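You operate a simulated robot arm through the tools that you are given. There is no shell and no other tool.

You are at the controls of a simulated robot arm. One attempt, no reset.

JOB
Plug a nozzle into the middle socket, then wash the tee and elbow.
Fine: both flat in the washer basket, lid shut, one wash, run to its end.

Only the result counts: the job must be done as asked and must still hold three seconds after the hand-in. Knocking over, shifting, dropping, spilling or breaking anything else fails it. Lids that push on must go on centred and level and be pressed home; caps that screw on are set level and turned clockwise until they are tight.

ROBOT AND FRAMES
A 7-joint arm with a two-finger parallel gripper, fixed in place. Base frame: the origin is at the foot of the arm, x ahead of it, y to its left, z up. Units: mm, degrees, N and s.
Its first joint turns from -149.0 to 149.0 degrees. Payload 3.43 kg.
The tool frame sits at the grasp point between the pads (the TCP): z along the fingers, y along the line on which they close. The tips reach 30 mm beyond it. Largest opening 94 mm; finger width 28, thickness 10; the body of the gripper, 50 by 96 mm, starts 55 mm behind the TCP.
Orientation is that of the tool frame in the base frame, as a unit quaternion [x, y, z, w]. With the fingers straight down and closing along the base's y, the tool's x points along the base's -x, its y along +y and its z along -z.

CONTROLS
- The arm moves only by the tool arm_command. Its argument "commands" is a list of rows, each a list of 7 numbers: the turn, a rotation vector about the base's x, y, z in units of 45 degrees (1.0 is 45 degrees), then the shift along the base's x, y, z in units of 500 mm (1.0 is 500 mm), then the gripper command, from -1 (fully open) to 1 (shut), values between in proportion. In form: [[rx, ry, rz, x, y, z, gripper], ...]. A call has 1 to 20 rows; each row is the pose to reach, as a shift and turn from the pose commanded when the call began. A call with a number of a shift or a turn outside -1 to 1 is refused whole. A row lasts 0.2 s, in which the tool goes at most 50 mm and 8.6 degrees; a call with a longer step from one row to the next is refused whole, and so is a gripper value outside its range. Where a pose cannot be reached the arm comes as near as it can. A force on the tool above 90 N (or 10 N above the force at the start of the call, whichever is more), or a blocked arm, ends the call early, and 0.2 s more pass. Each finger travels about 45 mm/s and halts on what it meets, pressing with about 42 N; the grip force reading is that of the motor and also rises with nothing between the fingers. The clock runs only during rows and for 0.2 s after the last one: add rows that repeat a pose to give the fingers time. It gives the time, the measured TCP pose, the force on the tool (base axes), the opening and the grip force at its end, in the units of the frame above (readings bear some noise), with the torque about the TCP (base axes, N m) and any sound that the robot's microphone picked up, and new pictures: "pictures" is both (left out), scene, wrist or none.
- Cameras (640 x 400 px; columns grow to the right, rows downward): "scene" is fixed at [47.9, -490.5, 1563.2]; the picture's right is [0.98, -0.21, 0.00], its down [-0.13, -0.60, -0.79] and it looks along [0.16, 0.77, -0.61] (base axes); focal length 315 px, centre (320, 200). "wrist" rides on the gripper at [76, 14, -102] in the tool frame; the picture's right is [-0.18, 0.98, 0.00], its down [-0.75, -0.14, -0.64] and it looks along [-0.63, -0.12, 0.77] (tool axes); focal length 243 px, centre (320, 200). There is no depth. A picture from a camera that has moved, and an enlarged one, comes with that camera's place and axes in the base frame and with its lens. The place of the scene camera against the robot may be out by one fixed shift of up to 12 mm in any direction.
- enlarge(camera, box): a new picture of the part [left, top, right, bottom] of that camera's present view, enlarged. The clock stands still meanwhile.
- hand_in(): hands the job in; it is judged then, once.

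Places have to be worked out from the pictures, the camera data and where the tool is seen. Open the gripper and draw the arm clear of the work before you hand the job in, unless the task says otherwise.

The tools are called after "Call:" as name(argument=value, ...) on one line, values as JSON. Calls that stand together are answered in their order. arm_command: Moves the arm, as the interface text tells. Its arguments: {"type":"object","properties":{"commands":{"type":"array"},"pictures":{"type":"string","enum":["both","scene","wrist","none"]}},"required":["commands"]} The other tools are called the same way: enlarge (camera, box) takes an enlarged picture of a part of a camera's view; hand_in () hands the job in.

At the start:

```text
time: 0.0
eef_pos: [250.1, -1.8, 433.1]
orientation: [0.002, 0.956, -0.001, -0.292]
ft_force: [-0.2, 0.5, 0.1]
torque: [0.01, 0.02, 0.02]
grip_width: 94.2
grip_force: 0.0
```

scene: 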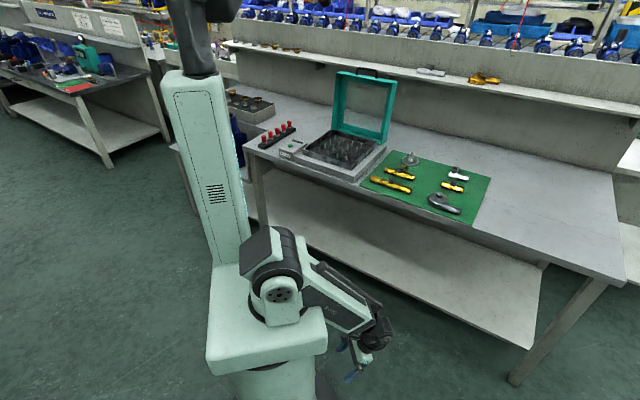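
wrist: 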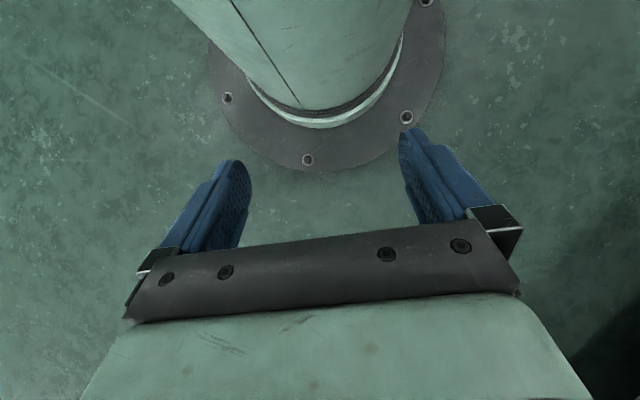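

I start by looking closely at the bench: the washer with its open lid, the red-capped nozzle rack, and the mat with the parts.

Call:
enlarge(camera="scene", box=[240, 60, 400, 190])

Call:
enlarge(camera="scene", box=[350, 130, 510, 230])

Call:
enlarge(camera="scene", box=[210, 70, 310, 170])

Call:
enlarge(camera="scene", box=[300, 120, 380, 190])

```text
3.08 times, centred on (320, 125) of scene
camera zoom: at [47.9, -490.5, 1563.2], right [0.98, -0.21, 0.0], down [-0.13, -0.6, -0.79], along [0.16, 0.77, -0.61], focal length 970 px, centre (320, 431)
```

zoom: 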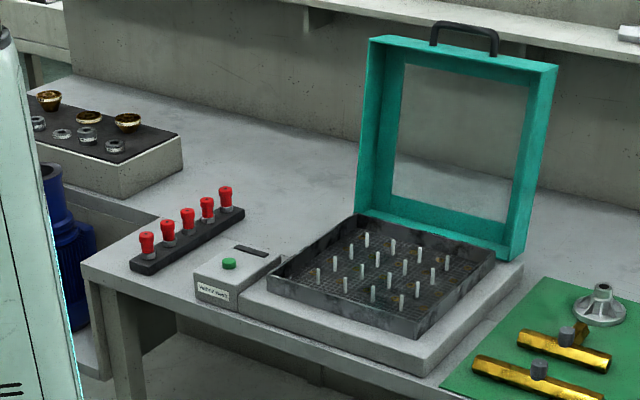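

```text
4.00 times, centred on (430, 180) of scene
camera zoom: at [47.9, -490.5, 1563.2], right [0.98, -0.21, 0.0], down [-0.13, -0.6, -0.79], along [0.16, 0.77, -0.61], focal length 1260 px, centre (-120, 280)
```

zoom: 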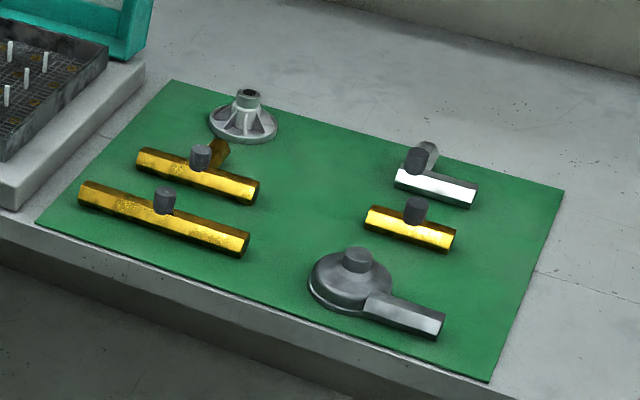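

```text
4.00 times, centred on (260, 120) of scene
camera zoom: at [47.9, -490.5, 1563.2], right [0.98, -0.21, 0.0], down [-0.13, -0.6, -0.79], along [0.16, 0.77, -0.61], focal length 1260 px, centre (560, 520)
```

zoom: 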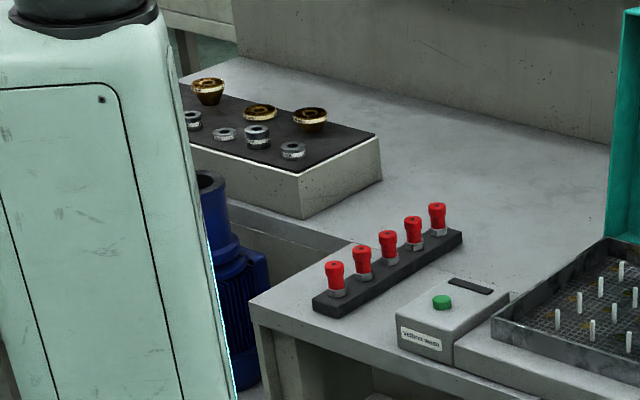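

```text
5.71 times, centred on (340, 155) of scene
camera zoom: at [47.9, -490.5, 1563.2], right [0.98, -0.21, 0.0], down [-0.13, -0.6, -0.79], along [0.16, 0.77, -0.61], focal length 1801 px, centre (206, 457)
```

zoom: 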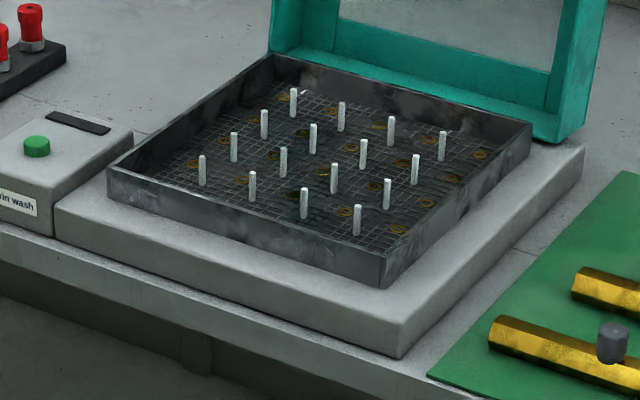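

The bench runs diagonally ahead-left and must sit well above the tool's present height. I raise the tool straight up, turning it to point down, and watch how the arm takes it.

Call:
arm_command(commands=[[0, -0.15, 0, 0, 0, 0.08, -1], [0, -0.3, 0, 0, 0, 0.16, -1], [0, -0.45, 0, 0, 0, 0.24, -1], [0, -0.6, 0, 0, 0, 0.32, -1], [0, -0.755, 0, 0, 0, 0.4, -1], [0, -0.755, 0, 0, 0, 0.48, -1], [0, -0.755, 0, 0, 0, 0.56, -1], [0, -0.755, 0, 0, 0, 0.64, -1], [0, -0.755, 0, 0, 0, 0.72, -1], [0, -0.755, 0, 0, 0, 0.8, -1], [0, -0.755, 0, 0, 0, 0.88, -1], [0, -0.755, 0, 0, 0, 0.96, -1], [0, -0.755, 0, 0, 0, 1.0, -1]])

```text
time: 2.8
eef_pos: [518.2, 3.0, 997.8]
orientation: [0.003, 1.0, 0.001, 0.001]
ft_force: [-0.1, -0.7, 0.9]
torque: [0.02, 0.01, -0.02]
grip_width: 94.1
grip_force: 0.1
out of reach, approached as far as the arm can: row 1, 2, 3, 4, 5, 6, 7, 8, 9, 10, 11, 12, 13
camera wrist: at [442.2, 16.6, 1099.8], right [0.19, 0.98, 0.0], down [0.75, -0.15, 0.64], along [0.63, -0.12, -0.77], focal length 243 px, centre (320, 200)
```

scene: 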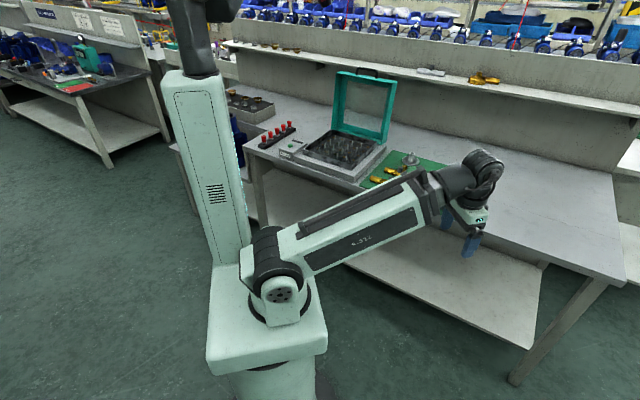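
wrist: 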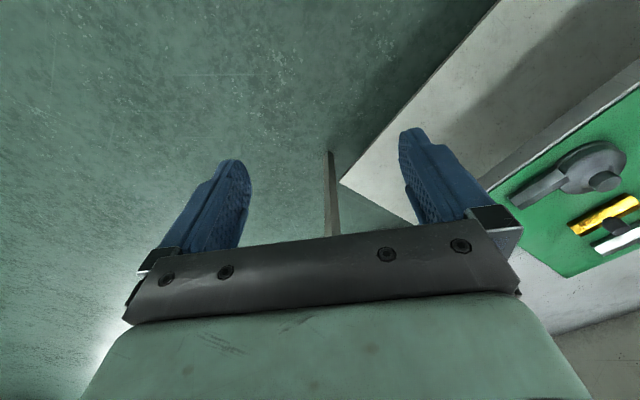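

The bench surface triangulates to about z = 850, with the mat around (600–900, 300–500). I test what the base of the next shift is with a small move outward and turn toward the bench.

Call:
arm_command(commands=[[0, 0, 0.15, 0.04, 0.04, 0.04, -1], [0, 0, 0.3, 0.04, 0.1, 0.08, -1]], pictures="none")

```text
time: 3.4
eef_pos: [543.2, 49.1, 1034.2]
orientation: [-0.097, 0.995, 0.0, 0.012]
ft_force: [6.6, -4.4, -11.6]
torque: [0.49, -0.11, 0.33]
grip_width: 94.2
grip_force: 0.1
out of reach, approached as far as the arm can: row 2
stopped in row 2: the force on the tool passed its limit at 99 N (the readings are from after the stop); the commanded pose is now the measured one
```

The arm stopped on a force spike at (543, 49, 1034), probably a fast jerk near the reach limit; I look before going on.

Call:
arm_command(commands=[[0, 0, 0, 0, 0, 0, -1]])

```text
time: 3.8
eef_pos: [543.6, 48.8, 1034.3]
orientation: [-0.097, 0.995, 0.002, 0.012]
ft_force: [8.4, -4.2, -17.1]
torque: [0.31, -0.31, 0.24]
grip_width: 93.8
grip_force: 0.0
camera wrist: at [463.2, 47.4, 1136.4], right [-0.01, 1.0, 0.0], down [0.75, 0.0, 0.66], along [0.66, 0.01, -0.75], focal length 243 px, centre (320, 200)
```

scene: 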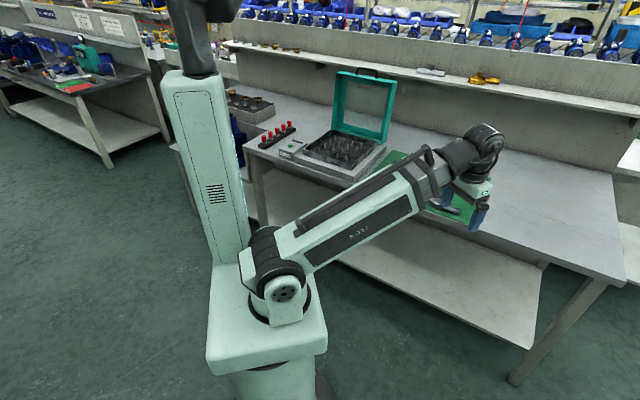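
wrist: 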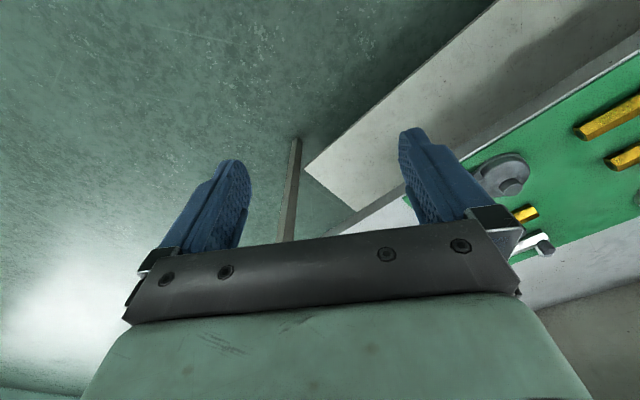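

The spike came from the inner reach limit (arm folded), so I move outward along the radius gently before turning toward the bench.

Call:
arm_command(commands=[[0, 0, 0, 0.04, 0.01, 0, -1], [0, 0, 0, 0.08, 0.02, 0, -1], [0, 0, 0, 0.12, 0.04, 0.02, -1], [0, 0, 0, 0.16, 0.06, 0.04, -1], [0, 0, 0, 0.2, 0.08, 0.06, -1]], pictures="wrist")

```text
time: 5.0
eef_pos: [643.9, 89.6, 1063.9]
orientation: [-0.097, 0.995, 0.001, 0.011]
ft_force: [0.1, -0.3, 0.5]
torque: [0.01, 0.0, -0.03]
grip_width: 94.1
grip_force: 0.1
camera wrist: at [563.1, 87.1, 1165.9], right [-0.01, 1.0, 0.0], down [0.75, 0.0, 0.66], along [0.66, 0.01, -0.75], focal length 243 px, centre (320, 200)
```

wrist: 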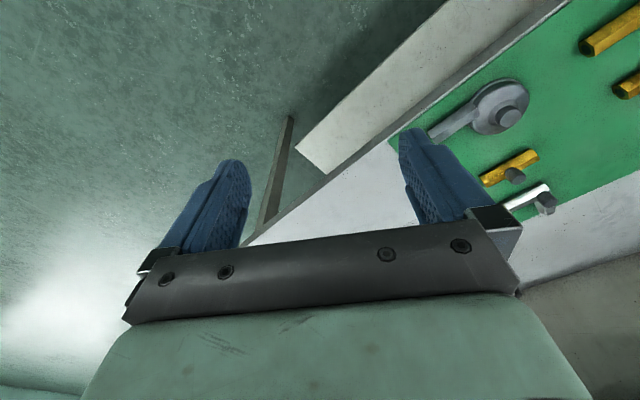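

Forces are zero again, so the inner limit was the cause. I swing to about (600, 300, 1110) while turning the tool square to the bench (bench normal about 48°).

Call:
arm_command(commands=[[0, 0, 0.08, 0, 0.04, 0.01, -1], [0, 0, 0.16, 0, 0.08, 0.02, -1], [0, 0, 0.24, 0, 0.12, 0.03, -1], [0, 0, 0.32, -0.01, 0.16, 0.04, -1], [0, 0, 0.4, -0.02, 0.2, 0.05, -1], [0, 0, 0.48, -0.03, 0.24, 0.06, -1], [0, 0, 0.56, -0.04, 0.28, 0.07, -1], [0, 0, 0.64, -0.05, 0.32, 0.08, -1], [0, 0, 0.72, -0.07, 0.37, 0.09, -1], [0, 0, 0.82, -0.09, 0.42, 0.09, -1]])

```text
time: 6.6
eef_pos: [626.8, 220.6, 1096.6]
orientation: [-0.296, 0.955, 0.005, 0.018]
ft_force: [10.9, 0.2, -18.0]
torque: [0.44, 0.0, 0.28]
grip_width: 93.9
grip_force: 0.0
stopped in row 7: the force on the tool passed its limit at 94 N (the readings are from after the stop); the commanded pose is now the measured one
camera wrist: at [553.3, 188.3, 1197.3], right [-0.4, 0.91, 0.0], down [0.68, 0.3, 0.67], along [0.61, 0.27, -0.74], focal length 243 px, centre (320, 200)
```

scene: 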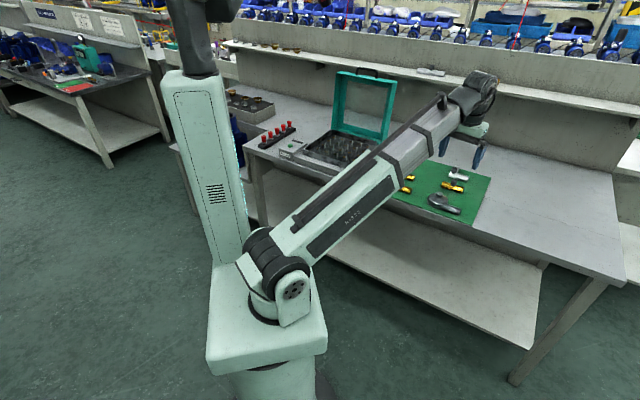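
wrist: 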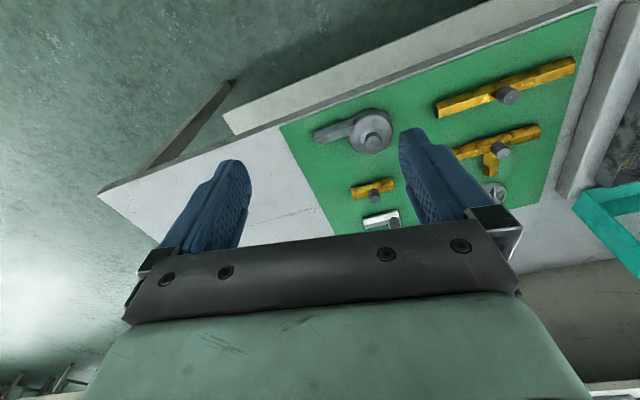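

The residual push (down and outward) suggests the gripper body touches the steep boom when high and close in, so I must keep z lower at small radius. This view of the mat is already useful; I enlarge it.

Call:
enlarge(camera="wrist", box=[280, 20, 640, 260])

Call:
arm_command(commands=[[0, 0, 0, 0.02, 0.02, -0.02, -1], [0, 0, 0, 0.05, 0.05, -0.03, -1], [0, 0, 0, 0.05, 0.05, -0.03, -1]], pictures="none")

```text
1.67 times, centred on (460, 140) of wrist
camera zoom: at [553.3, 188.3, 1197.3], right [-0.4, 0.91, 0.0], down [0.68, 0.3, 0.67], along [0.61, 0.27, -0.74], focal length 404 px, centre (87, 300)
```

zoom: 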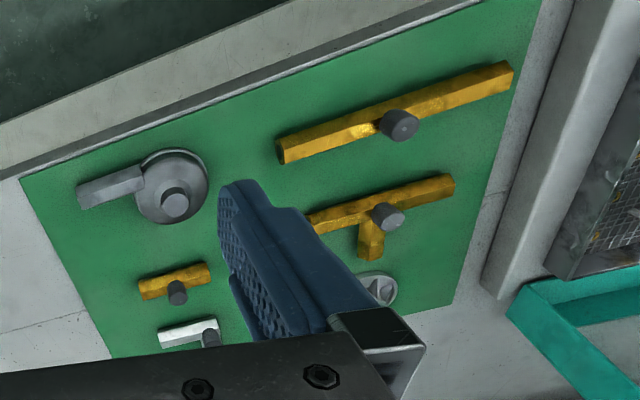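

```text
time: 7.4
eef_pos: [653.1, 247.1, 1080.2]
orientation: [-0.297, 0.955, 0.004, 0.015]
ft_force: [0.3, -0.1, -0.1]
torque: [0.0, 0.01, 0.04]
grip_width: 94.0
grip_force: 0.0
```

The tee is the middle brass bar with a side branch, the elbow is the silver L; each carries a grey knob. Now I swing over toward the washer, staying low enough for this radius, to look into the basket.

Call:
arm_command(commands=[[-0.01, 0.015, 0.04, -0.02, 0.04, -0.01, -1], [-0.021, 0.033, 0.08, -0.045, 0.08, -0.02, -1], [-0.021, 0.033, 0.12, -0.07, 0.12, -0.03, -1], [-0.021, 0.033, 0.16, -0.095, 0.16, -0.03, -1], [-0.021, 0.033, 0.2, -0.12, 0.2, -0.03, -1], [-0.021, 0.033, 0.24, -0.14, 0.24, -0.03, -1], [-0.021, 0.033, 0.27, -0.165, 0.28, -0.03, -1], [-0.021, 0.033, 0.3, -0.19, 0.32, -0.03, -1], [-0.021, 0.033, 0.3, -0.23, 0.36, -0.03, -1], [-0.021, 0.033, 0.3, -0.27, 0.4, -0.03, -1], [-0.021, 0.033, 0.3, -0.31, 0.44, -0.03, -1], [-0.021, 0.033, 0.3, -0.35, 0.48, -0.03, -1], [-0.021, 0.033, 0.3, -0.39, 0.52, -0.03, -1], [-0.021, 0.033, 0.3, -0.43, 0.56, -0.03, -1], [-0.021, 0.033, 0.3, -0.47, 0.59, -0.03, -1], [-0.021, 0.033, 0.3, -0.51, 0.62, -0.03, -1], [-0.021, 0.033, 0.3, -0.53, 0.64, -0.03, -1], [-0.021, 0.033, 0.3, -0.53, 0.64, -0.03, -1]])

```text
time: 11.2
eef_pos: [386.9, 567.7, 1066.0]
orientation: [-0.406, 0.914, 0.002, 0.001]
ft_force: [0.3, 0.1, -0.4]
torque: [0.02, 0.0, -0.03]
grip_width: 94.0
grip_force: 0.0
camera wrist: at [325.4, 519.3, 1168.7], right [-0.61, 0.8, 0.0], down [0.61, 0.46, 0.64], along [0.51, 0.39, -0.76], focal length 243 px, centre (320, 200)
```

scene: 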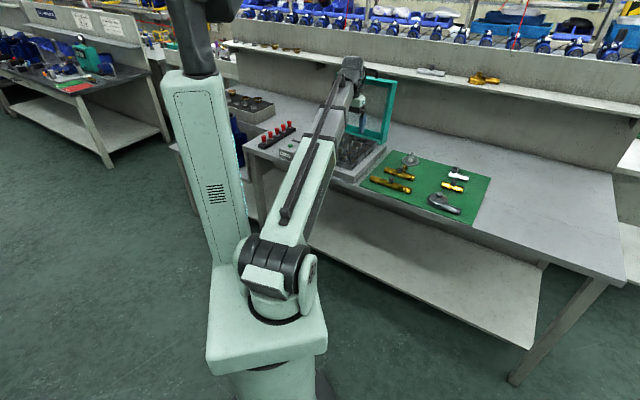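
wrist: 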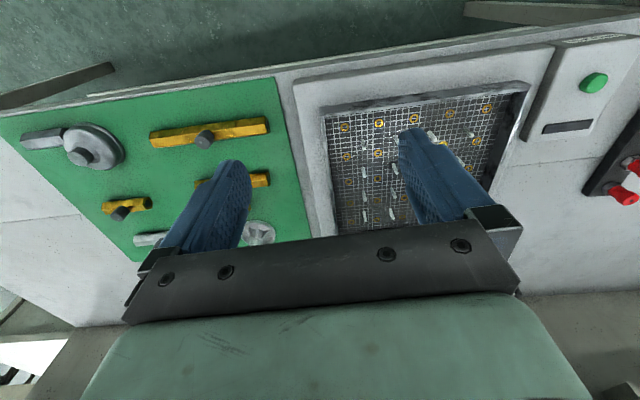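

The basket floor shows brass rings (sockets) and white pins; I enlarge it, with the rack and display.

Call:
enlarge(camera="wrist", box=[290, 60, 550, 240])

Call:
enlarge(camera="wrist", box=[520, 30, 640, 230])

Call:
enlarge(camera="wrist", box=[0, 80, 300, 270])

```text
2.22 times, centred on (420, 150) of wrist
camera zoom: at [325.4, 519.3, 1168.7], right [-0.61, 0.8, 0.0], down [0.61, 0.46, 0.64], along [0.51, 0.39, -0.76], focal length 539 px, centre (98, 311)
```

zoom: 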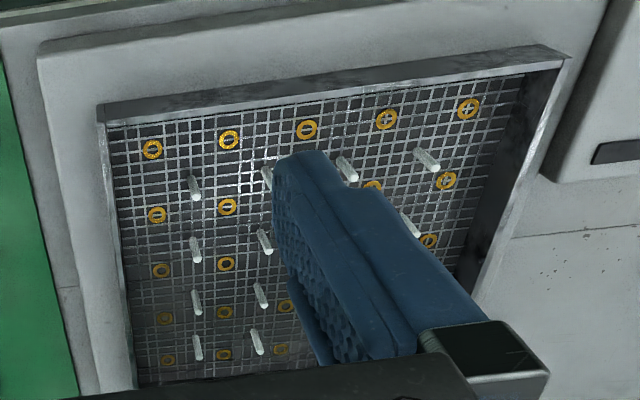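

```text
2.00 times, centred on (580, 130) of wrist
camera zoom: at [325.4, 519.3, 1168.7], right [-0.61, 0.8, 0.0], down [0.61, 0.46, 0.64], along [0.51, 0.39, -0.76], focal length 485 px, centre (-200, 340)
```

zoom: 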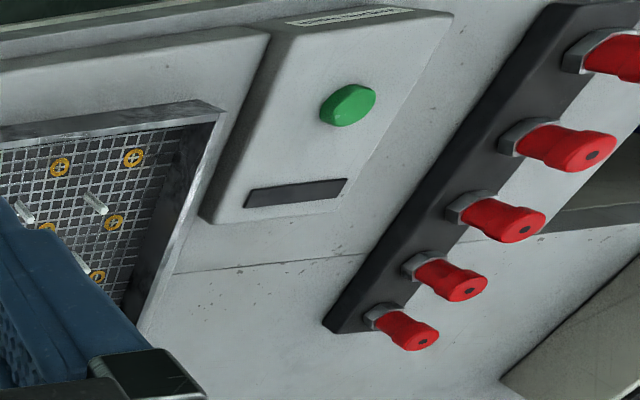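

```text
2.11 times, centred on (150, 175) of wrist
camera zoom: at [325.4, 519.3, 1168.7], right [-0.61, 0.8, 0.0], down [0.61, 0.46, 0.64], along [0.51, 0.39, -0.76], focal length 511 px, centre (678, 253)
```

zoom: 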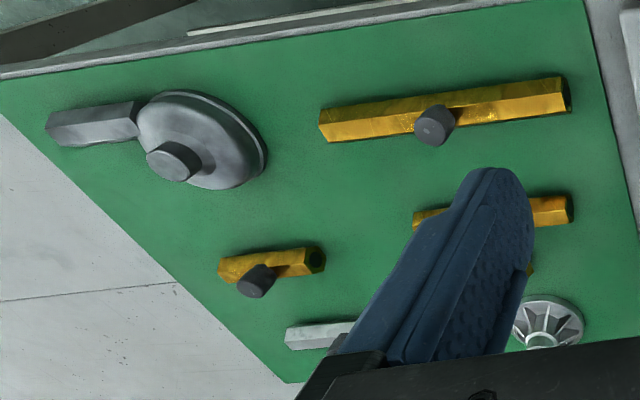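

The basket has a 5×5 grid of brass sockets with 4×4 pins between them, pitch ≈40 mm, floor z ≈ 890; its middle socket is near (402, 729). The nearest nozzle is near (64, 839). I move over toward the rack for a closer look.

Call:
arm_command(commands=[[0, 0, 0, -0.04, 0.02, 0, -1], [0, 0, 0, -0.08, 0.04, 0, -1], [0, 0, 0, -0.12, 0.06, 0, -1], [0, 0, 0, -0.16, 0.08, 0, -1], [0, 0, 0, -0.2, 0.1, 0, -1], [0, 0, 0, -0.24, 0.12, 0, -1], [0, 0, 0, -0.28, 0.14, 0, -1], [0, 0, 0, -0.32, 0.16, 0, -1], [0, 0, 0, -0.36, 0.18, 0, -1], [0, 0, 0, -0.4, 0.2, 0, -1], [0, 0, 0, -0.44, 0.22, 0, -1], [0, 0, 0, -0.48, 0.24, 0, -1], [0, 0, 0, -0.48, 0.24, 0, -1]])

```text
time: 14.0
eef_pos: [148.3, 687.6, 1067.4]
orientation: [-0.407, 0.913, 0.003, 0.001]
ft_force: [-0.5, 0.1, 0.2]
torque: [0.02, 0.02, -0.02]
grip_width: 93.9
grip_force: 0.0
camera wrist: at [85.2, 638.9, 1170.3], right [-0.61, 0.8, 0.0], down [0.61, 0.46, 0.64], along [0.51, 0.39, -0.76], focal length 243 px, centre (320, 200)
```

scene: 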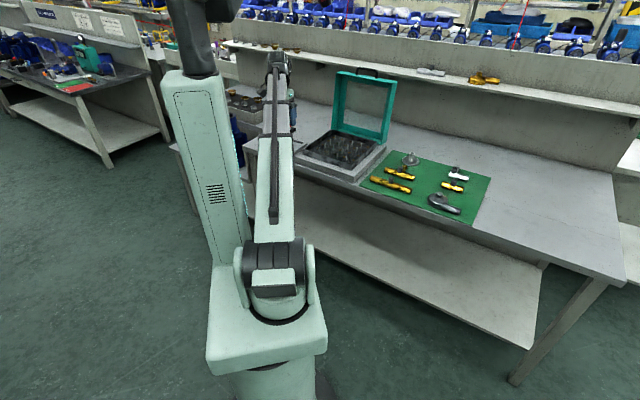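
wrist: 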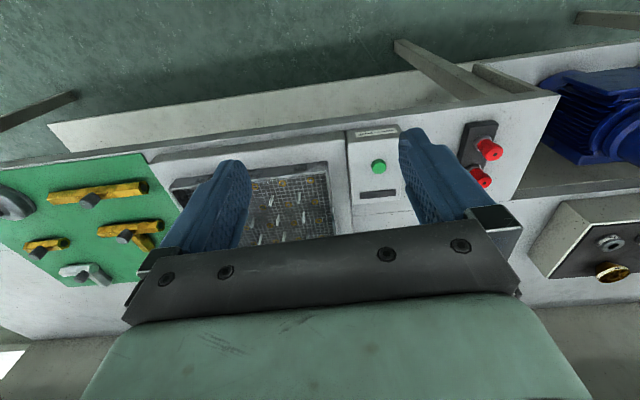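

The nearest nozzles appear at about (74, 875) and (100, 904), pitch ≈40. I shift so the rack is seen between the fingers for a closer view.

Call:
arm_command(commands=[[0, 0, 0, -0.04, 0.02, 0, -1], [0, 0, 0, -0.08, 0.04, 0, -1], [0, 0, 0, -0.12, 0.06, 0, -1], [0, 0, 0, -0.16, 0.08, -0.01, -1], [0, 0, 0, -0.2, 0.1, -0.03, -1], [0, 0, 0, -0.24, 0.11, -0.05, -1], [0, 0, 0, -0.26, 0.12, -0.06, -1], [0, 0, 0, -0.26, 0.12, -0.06, -1]], pictures="wrist")

Call:
enlarge(camera="wrist", box=[240, 60, 480, 240])

```text
time: 15.8
eef_pos: [16.5, 748.1, 1036.5]
orientation: [-0.406, 0.914, 0.002, 0.001]
ft_force: [-0.1, -0.6, -0.2]
torque: [-0.02, -0.04, 0.02]
grip_width: 94.1
grip_force: 0.0
camera wrist: at [-45.3, 699.8, 1139.7], right [-0.61, 0.79, 0.0], down [0.61, 0.46, 0.64], along [0.51, 0.39, -0.76], focal length 243 px, centre (320, 200)
```

wrist: 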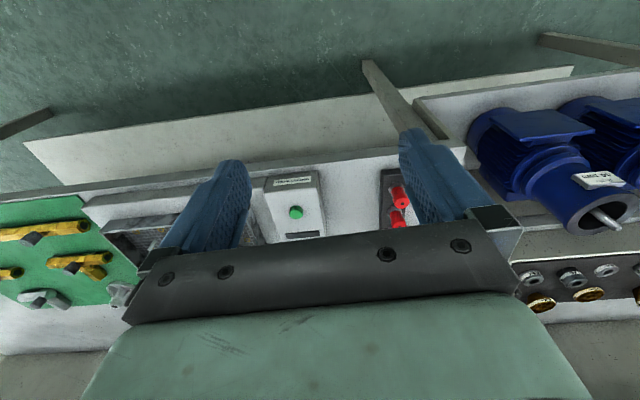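

```text
2.22 times, centred on (360, 150) of wrist
camera zoom: at [-45.3, 699.8, 1139.7], right [-0.61, 0.79, 0.0], down [0.61, 0.46, 0.64], along [0.51, 0.39, -0.76], focal length 539 px, centre (231, 311)
```

zoom: 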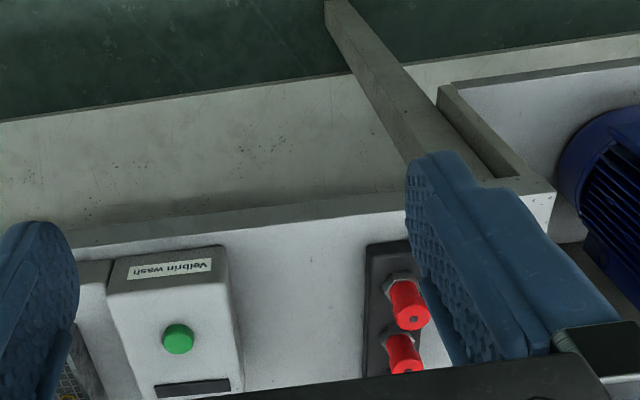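

Triangulating with three views: green button top ≈ (187, 829, 854), first nozzle top ≈ (71, 943, 852), so bench ≈ 780, basket floor ≈ 825, socket pitch ≈50, middle socket ≈ (420, 780). I go above the first nozzle.

Call:
arm_command(commands=[[0, 0, 0, 0.01, 0.04, -0.01, -1], [0, 0, 0, 0.02, 0.08, -0.02, -1], [0, 0, 0, 0.03, 0.12, -0.03, -1], [0, 0, 0, 0.04, 0.16, -0.05, -1], [0, 0, 0, 0.05, 0.2, -0.07, -1], [0, 0, 0, 0.06, 0.24, -0.09, -1], [0, 0, 0, 0.07, 0.28, -0.11, -1], [0, 0, 0, 0.09, 0.32, -0.13, -1], [0, 0, 0, 0.1, 0.36, -0.14, -1], [0, 0, 0, 0.11, 0.388, -0.15, -1], [0, 0, 0, 0.11, 0.388, -0.15, -1]], pictures="both")

Call:
enlarge(camera="wrist", box=[220, 60, 420, 250])

```text
time: 18.2
eef_pos: [72.5, 940.3, 962.0]
orientation: [-0.407, 0.913, 0.003, 0.001]
ft_force: [0.2, 0.2, -0.4]
torque: [0.0, -0.01, -0.01]
grip_width: 94.0
grip_force: 0.0
camera wrist: at [11.0, 892.3, 1064.8], right [-0.61, 0.79, 0.0], down [0.61, 0.46, 0.64], along [0.51, 0.39, -0.77], focal length 243 px, centre (320, 200)
```

scene: 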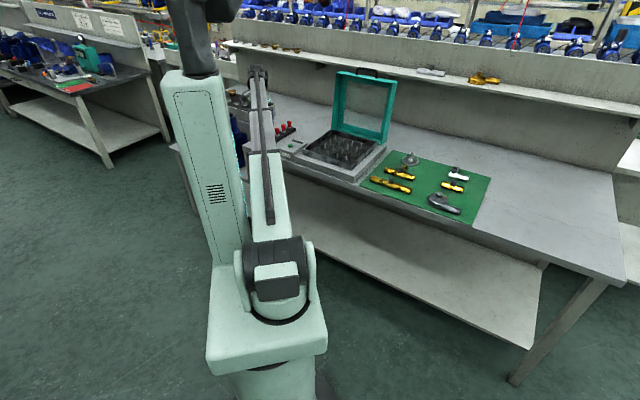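
wrist: 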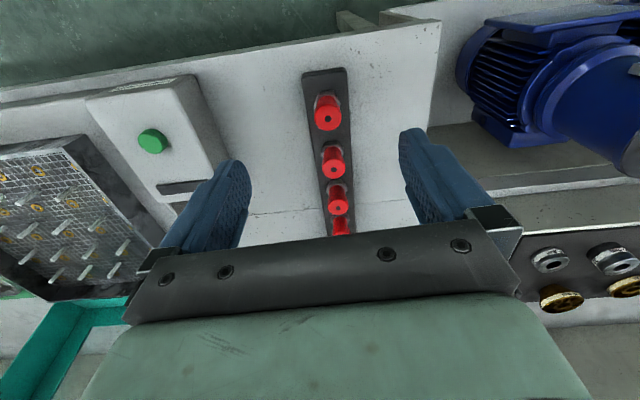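

```text
2.11 times, centred on (320, 155) of wrist
camera zoom: at [11.0, 892.3, 1064.8], right [-0.61, 0.79, 0.0], down [0.61, 0.46, 0.64], along [0.51, 0.39, -0.77], focal length 511 px, centre (320, 295)
```

zoom: 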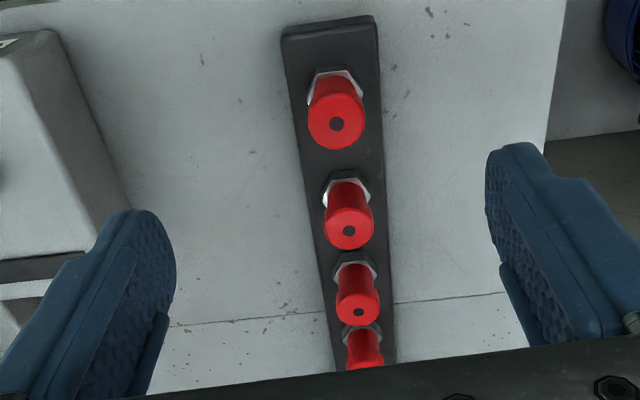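

Nozzle 1's top centre works out to about (71.3, 946.5) at z≈857, and rack and basket run at exactly 45°. I square the tool to 45° and descend to z≈880 over it to check the centring.

Call:
arm_command(commands=[[0, 0, -0.03, -0.001, 0.006, -0.04, -1], [0, 0, -0.064, -0.0024, 0.0124, -0.08, -1], [0, 0, -0.064, -0.0024, 0.0124, -0.12, -1], [0, 0, -0.064, -0.0024, 0.0124, -0.16, -1], [0, 0, -0.064, -0.0024, 0.0124, -0.16, -1]], pictures="wrist")

Call:
enlarge(camera="wrist", box=[220, 60, 420, 250])

```text
time: 19.4
eef_pos: [70.0, 946.2, 882.1]
orientation: [-0.383, 0.924, 0.002, 0.001]
ft_force: [1.0, 0.3, 0.8]
torque: [-0.03, 0.02, 0.02]
grip_width: 93.8
grip_force: 0.0
camera wrist: at [6.2, 901.5, 984.7], right [-0.57, 0.82, 0.0], down [0.63, 0.43, 0.64], along [0.53, 0.37, -0.76], focal length 243 px, centre (320, 200)
```

wrist: 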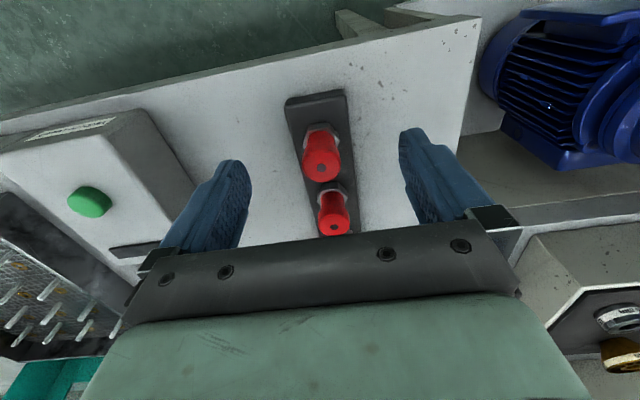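

```text
2.11 times, centred on (320, 155) of wrist
camera zoom: at [6.2, 901.5, 984.7], right [-0.57, 0.82, 0.0], down [0.63, 0.43, 0.64], along [0.53, 0.37, -0.76], focal length 511 px, centre (320, 295)
```

zoom: 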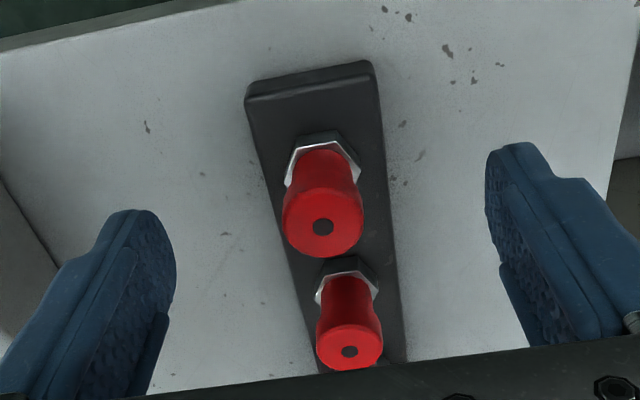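

The nozzle lines up between the fingers (top ≈ z 860, hex collar near 822). I descend to z≈857 so the tips stay above the hex, then close.

Call:
arm_command(commands=[[0, 0, 0, 0, 0, -0.025, -1], [0, 0, 0, 0, 0, -0.05, -1], [0, 0, 0, 0, 0, -0.05, -1], [0, 0, 0, 0, 0, -0.05, 0], [0, 0, 0, 0, 0, -0.05, 1], [0, 0, 0, 0, 0, -0.05, 1], [0, 0, 0, 0, 0, -0.05, 1], [0, 0, 0, 0, 0, -0.05, 1], [0, 0, 0, 0, 0, -0.05, 1], [0, 0, 0, 0, 0, -0.05, 1]], pictures="wrist")

Call:
enlarge(camera="wrist", box=[220, 60, 420, 250])

```text
time: 21.6
eef_pos: [70.9, 946.3, 856.8]
orientation: [-0.384, 0.923, 0.003, 0.001]
ft_force: [-0.2, -0.1, 1.1]
torque: [-0.01, 0.0, 0.01]
grip_width: 22.3
grip_force: 41.8
camera wrist: at [6.8, 902.1, 959.4], right [-0.57, 0.82, 0.0], down [0.63, 0.43, 0.64], along [0.53, 0.37, -0.76], focal length 243 px, centre (320, 200)
```

wrist: 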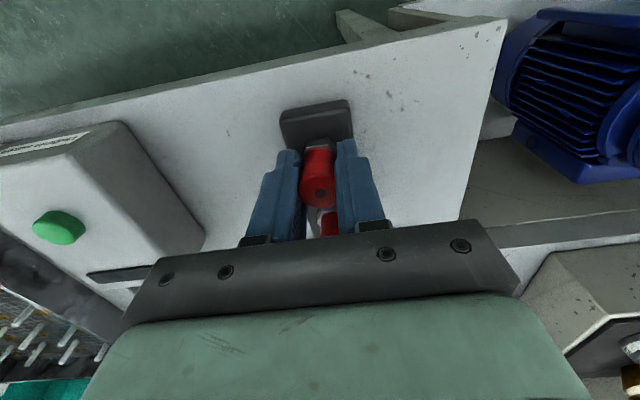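

```text
2.11 times, centred on (320, 155) of wrist
camera zoom: at [6.8, 902.1, 959.4], right [-0.57, 0.82, 0.0], down [0.63, 0.43, 0.64], along [0.53, 0.37, -0.76], focal length 511 px, centre (320, 295)
```

zoom: 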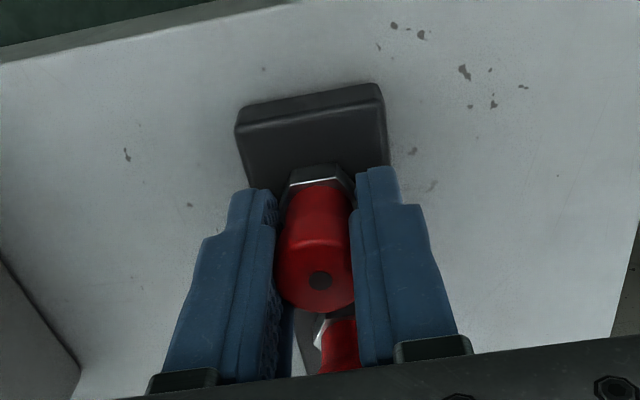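

The nozzle is gripped (22.3 mm, top ≈4 mm above the TCP, centred). I lift it straight up slowly.

Call:
arm_command(commands=[[0, 0, 0, 0, 0, 0.01, 1], [0, 0, 0, 0, 0, 0.02, 1], [0, 0, 0, 0, 0, 0.04, 1], [0, 0, 0, 0, 0, 0.06, 1], [0, 0, 0, 0, 0, 0.1, 1], [0, 0, 0, 0, 0, 0.14, 1], [0, 0, 0, 0, 0, 0.18, 1], [0, 0, 0, 0, 0, 0.2, 1], [0, 0, 0, 0, 0, 0.2, 1]], pictures="both")

Call:
enlarge(camera="wrist", box=[220, 60, 420, 250])

Call:
enlarge(camera="scene", box=[230, 60, 330, 160])

```text
time: 23.6
eef_pos: [71.4, 947.2, 957.3]
orientation: [-0.384, 0.923, 0.002, 0.001]
ft_force: [-0.1, -0.4, -0.6]
torque: [0.01, 0.02, 0.01]
grip_width: 22.2
grip_force: 41.5
camera wrist: at [6.6, 903.2, 1059.6], right [-0.57, 0.82, 0.0], down [0.63, 0.43, 0.64], along [0.53, 0.37, -0.77], focal length 243 px, centre (320, 200)
```

scene: 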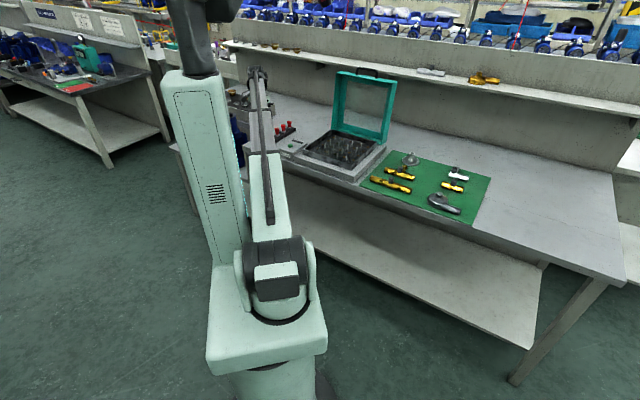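
wrist: 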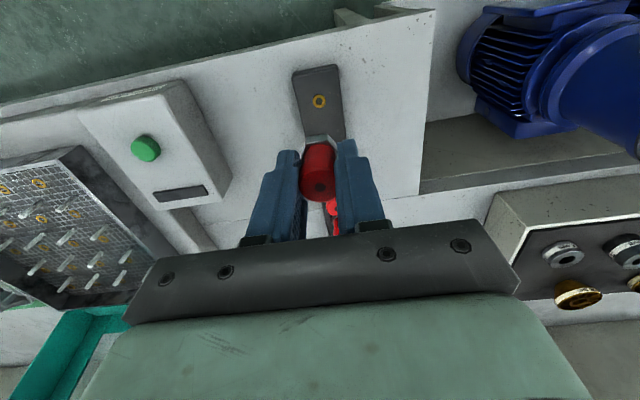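

```text
2.11 times, centred on (320, 155) of wrist
camera zoom: at [6.6, 903.2, 1059.6], right [-0.57, 0.82, 0.0], down [0.63, 0.43, 0.64], along [0.53, 0.37, -0.77], focal length 511 px, centre (320, 295)
```

zoom: 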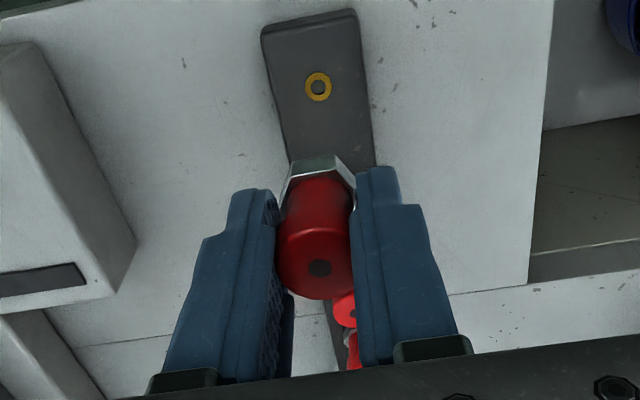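

```text
4.00 times, centred on (280, 110) of scene
camera zoom: at [47.9, -490.5, 1563.2], right [0.98, -0.21, 0.0], down [-0.13, -0.6, -0.79], along [0.16, 0.77, -0.61], focal length 1260 px, centre (480, 560)
```

zoom: 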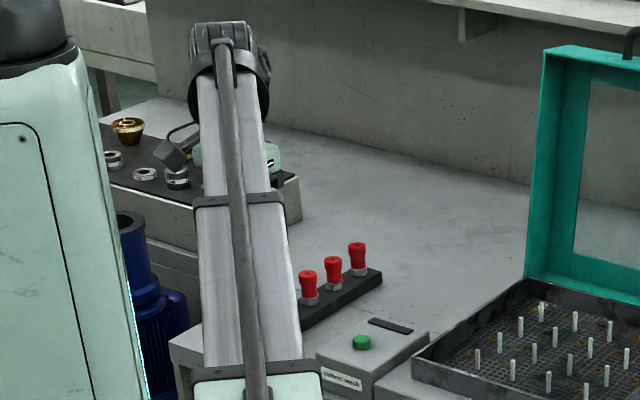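

The empty rack socket appears directly beneath at pixel (319, 101): that calibrates the view – rack socket z ≈ 817, seated TCP is 39.5 mm above the socket. I carry the nozzle over to about (420, 780) above the basket.

Call:
arm_command(commands=[[0, 0, 0, 0.046, -0.022, 0.02, 1], [0, 0, 0, 0.092, -0.044, 0.03, 1], [0, 0, 0, 0.138, -0.066, 0.03, 1], [0, 0, 0, 0.184, -0.088, 0.03, 1], [0, 0, 0, 0.23, -0.11, 0.03, 1], [0, 0, 0, 0.276, -0.132, 0.03, 1], [0, 0, 0, 0.322, -0.154, 0.03, 1], [0, 0, 0, 0.368, -0.176, 0.03, 1], [0, 0, 0, 0.414, -0.198, 0.03, 1], [0, 0, 0, 0.46, -0.22, 0.03, 1], [0, 0, 0, 0.506, -0.242, 0.03, 1], [0, 0, 0, 0.552, -0.264, 0.03, 1], [0, 0, 0, 0.598, -0.286, 0.03, 1], [0, 0, 0, 0.644, -0.308, 0.03, 1], [0, 0, 0, 0.69, -0.33, 0.03, 1], [0, 0, 0, 0.69, -0.33, 0.03, 1]], pictures="both")

Call:
enlarge(camera="wrist", box=[160, 0, 480, 250])

Call:
enlarge(camera="scene", box=[280, 50, 440, 190])

```text
time: 27.0
eef_pos: [418.8, 782.1, 972.2]
orientation: [-0.384, 0.923, 0.003, 0.002]
ft_force: [1.0, 0.5, -1.3]
torque: [-0.02, -0.03, -0.03]
grip_width: 22.2
grip_force: 42.5
camera wrist: at [354.5, 737.3, 1075.5], right [-0.57, 0.82, 0.0], down [0.63, 0.43, 0.64], along [0.53, 0.37, -0.77], focal length 243 px, centre (320, 200)
```

scene: 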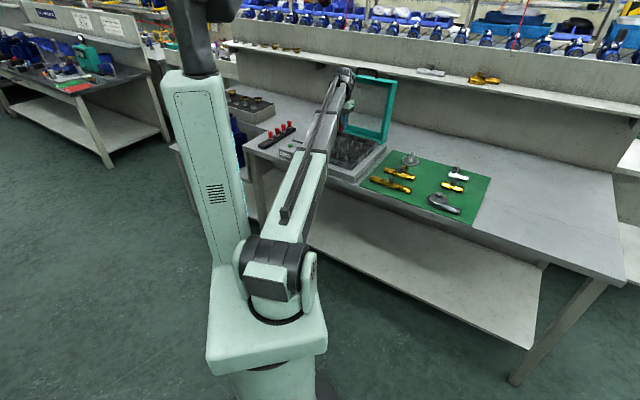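
wrist: 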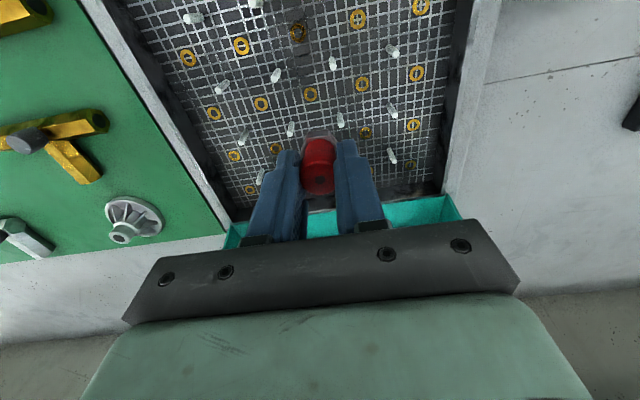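

```text
1.60 times, centred on (320, 125) of wrist
camera zoom: at [354.5, 737.3, 1075.5], right [-0.57, 0.82, 0.0], down [0.63, 0.43, 0.64], along [0.53, 0.37, -0.77], focal length 388 px, centre (320, 320)
```

zoom: 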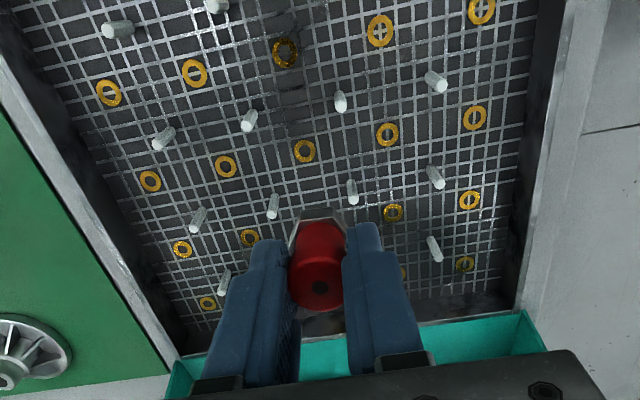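

```text
2.86 times, centred on (360, 120) of scene
camera zoom: at [47.9, -490.5, 1563.2], right [0.98, -0.21, 0.0], down [-0.13, -0.6, -0.79], along [0.16, 0.77, -0.61], focal length 900 px, centre (206, 429)
```

zoom: 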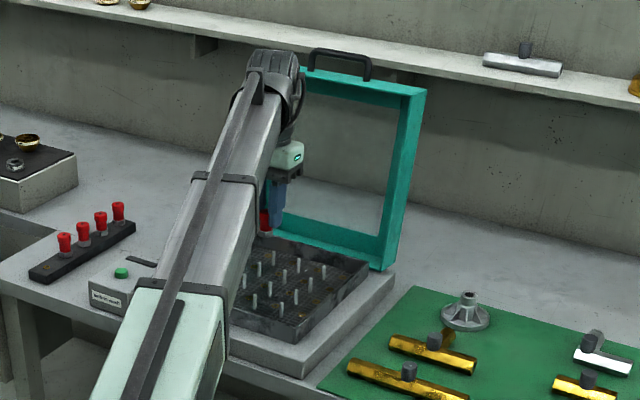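

The ring seen at wrist pixel (310, 94) is row 3, column 3 – the middle socket – computing to about (420.5, 771.5). I correct by (+2, −10.5) and descend to z≈925 to re-check.

Call:
arm_command(commands=[[0, 0, 0, 0.004, -0.021, 0, 1], [0, 0, 0, 0.004, -0.021, -0.03, 1], [0, 0, 0, 0.004, -0.021, -0.06, 1], [0, 0, 0, 0.004, -0.021, -0.094, 1], [0, 0, 0, 0.004, -0.021, -0.094, 1], [0, 0, 0, 0.004, -0.021, -0.094, 1]], pictures="wrist")

Call:
enlarge(camera="wrist", box=[220, 40, 420, 220])

```text
time: 28.4
eef_pos: [419.8, 770.5, 925.3]
orientation: [-0.385, 0.923, 0.002, 0.001]
ft_force: [0.0, -0.6, -0.9]
torque: [-0.02, 0.02, -0.04]
grip_width: 22.0
grip_force: 42.0
camera wrist: at [354.8, 726.3, 1028.7], right [-0.57, 0.82, 0.0], down [0.63, 0.43, 0.64], along [0.53, 0.37, -0.76], focal length 243 px, centre (320, 200)
```

wrist: 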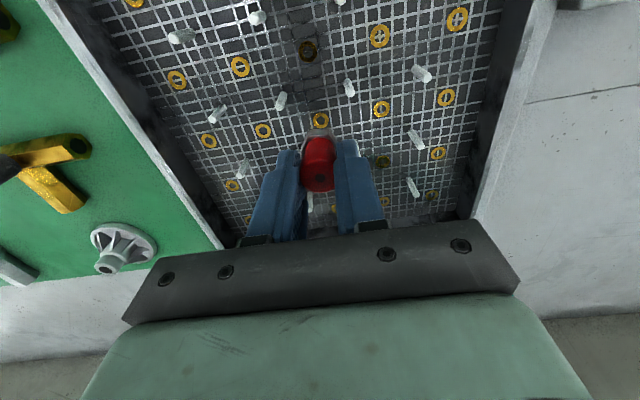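

```text
2.22 times, centred on (320, 130) of wrist
camera zoom: at [354.8, 726.3, 1028.7], right [-0.57, 0.82, 0.0], down [0.63, 0.43, 0.64], along [0.53, 0.37, -0.76], focal length 539 px, centre (320, 356)
```

zoom: 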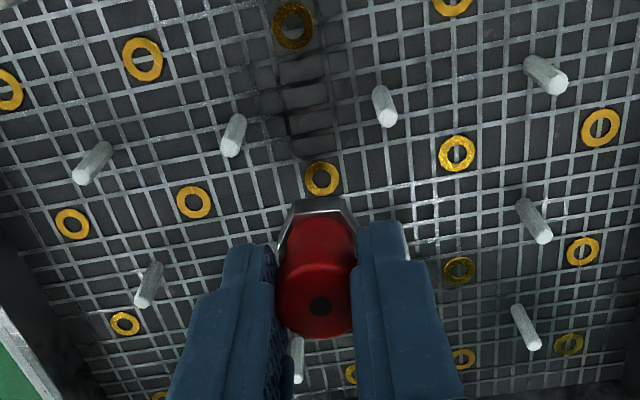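

The middle ring is now essentially under the nozzle (floor z ≈ 831, pitch 50). I make a 1 mm fine correction and lower to z≈885 in small steps, watching the force.

Call:
arm_command(commands=[[0, 0, 0, -0.0012, 0.0022, 0, 1], [0, 0, 0, -0.0012, 0.0022, -0.02, 1], [0, 0, 0, -0.0012, 0.0022, -0.04, 1], [0, 0, 0, -0.0012, 0.0022, -0.05, 1], [0, 0, 0, -0.0012, 0.0022, -0.06, 1], [0, 0, 0, -0.0012, 0.0022, -0.066, 1], [0, 0, 0, -0.0012, 0.0022, -0.072, 1], [0, 0, 0, -0.0012, 0.0022, -0.078, 1], [0, 0, 0, -0.0012, 0.0022, -0.078, 1]], pictures="wrist")

Call:
enlarge(camera="wrist", box=[220, 60, 420, 250])

```text
time: 30.4
eef_pos: [418.1, 769.9, 887.6]
orientation: [-0.384, 0.923, 0.002, 0.001]
ft_force: [-0.3, -10.5, 24.6]
torque: [-0.47, -0.23, 0.18]
grip_width: 21.3
grip_force: 42.1
camera wrist: at [353.4, 726.7, 989.4], right [-0.57, 0.82, 0.0], down [0.63, 0.43, 0.64], along [0.53, 0.37, -0.76], focal length 243 px, centre (320, 200)
```

wrist: 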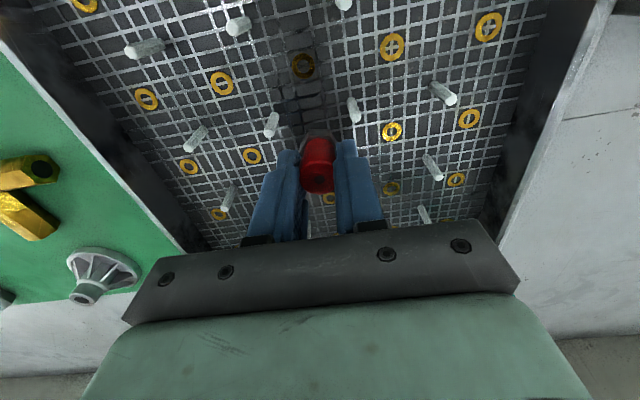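

```text
2.11 times, centred on (320, 155) of wrist
camera zoom: at [353.4, 726.7, 989.4], right [-0.57, 0.82, 0.0], down [0.63, 0.43, 0.64], along [0.53, 0.37, -0.76], focal length 511 px, centre (320, 295)
```

zoom: 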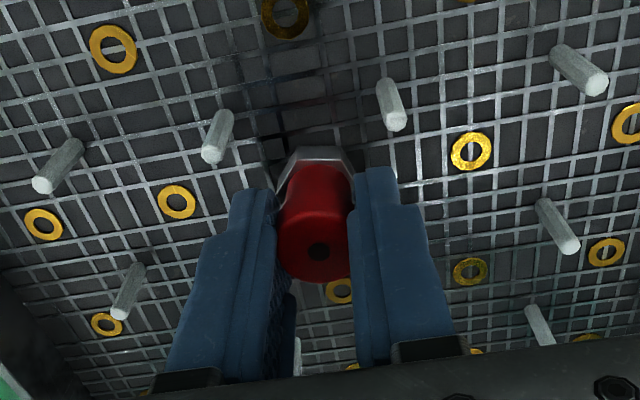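

There is a 25 N reaction at z=887.6, and the picture shows the nozzle slid ≈14 mm down in the fingers on pull-out, so its hex is only ≈3–4 mm above the floor – the stem is already in the socket. I ease off the sideways load (−0.8, −1.3) and push on down a few mm.

Call:
arm_command(commands=[[0, 0, 0, -0.0016, -0.0026, 0, 1], [0, 0, 0, -0.0016, -0.0026, -0.002, 1], [0, 0, 0, -0.0016, -0.0026, -0.004, 1], [0, 0, 0, -0.0016, -0.0026, -0.006, 1], [0, 0, 0, -0.0016, -0.0026, -0.008, 1], [0, 0, 0, -0.0016, -0.0026, -0.008, 1]], pictures="wrist")

Call:
enlarge(camera="wrist", box=[220, 60, 420, 250])

```text
time: 31.8
eef_pos: [417.5, 770.7, 884.5]
orientation: [-0.384, 0.923, 0.003, 0.003]
ft_force: [16.2, -3.2, 51.1]
torque: [-0.26, -0.75, 0.24]
grip_width: 20.2
grip_force: 42.2
camera wrist: at [352.8, 726.1, 986.8], right [-0.57, 0.82, 0.0], down [0.63, 0.43, 0.65], along [0.53, 0.37, -0.76], focal length 243 px, centre (320, 200)
```

wrist: 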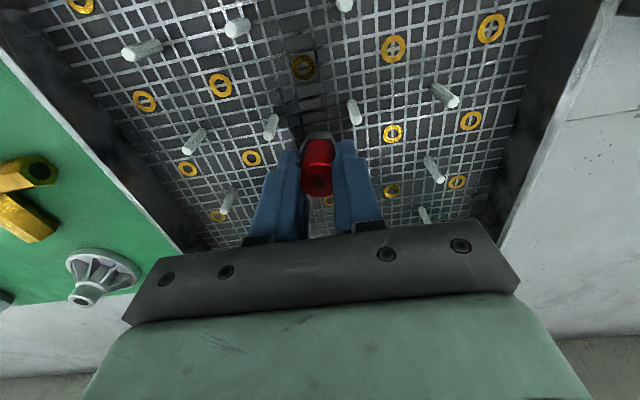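

```text
2.11 times, centred on (320, 155) of wrist
camera zoom: at [352.8, 726.1, 986.8], right [-0.57, 0.82, 0.0], down [0.63, 0.43, 0.65], along [0.53, 0.37, -0.76], focal length 511 px, centre (320, 295)
```

zoom: 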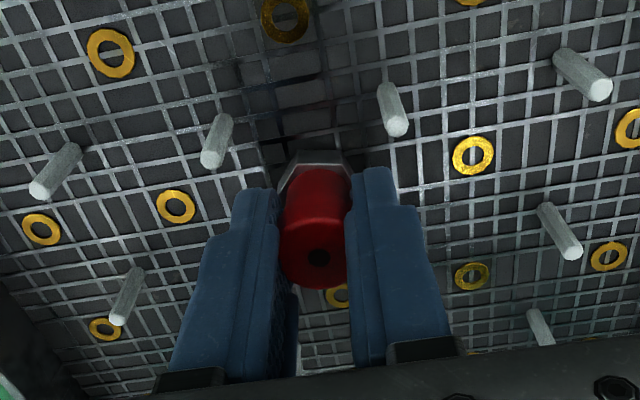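

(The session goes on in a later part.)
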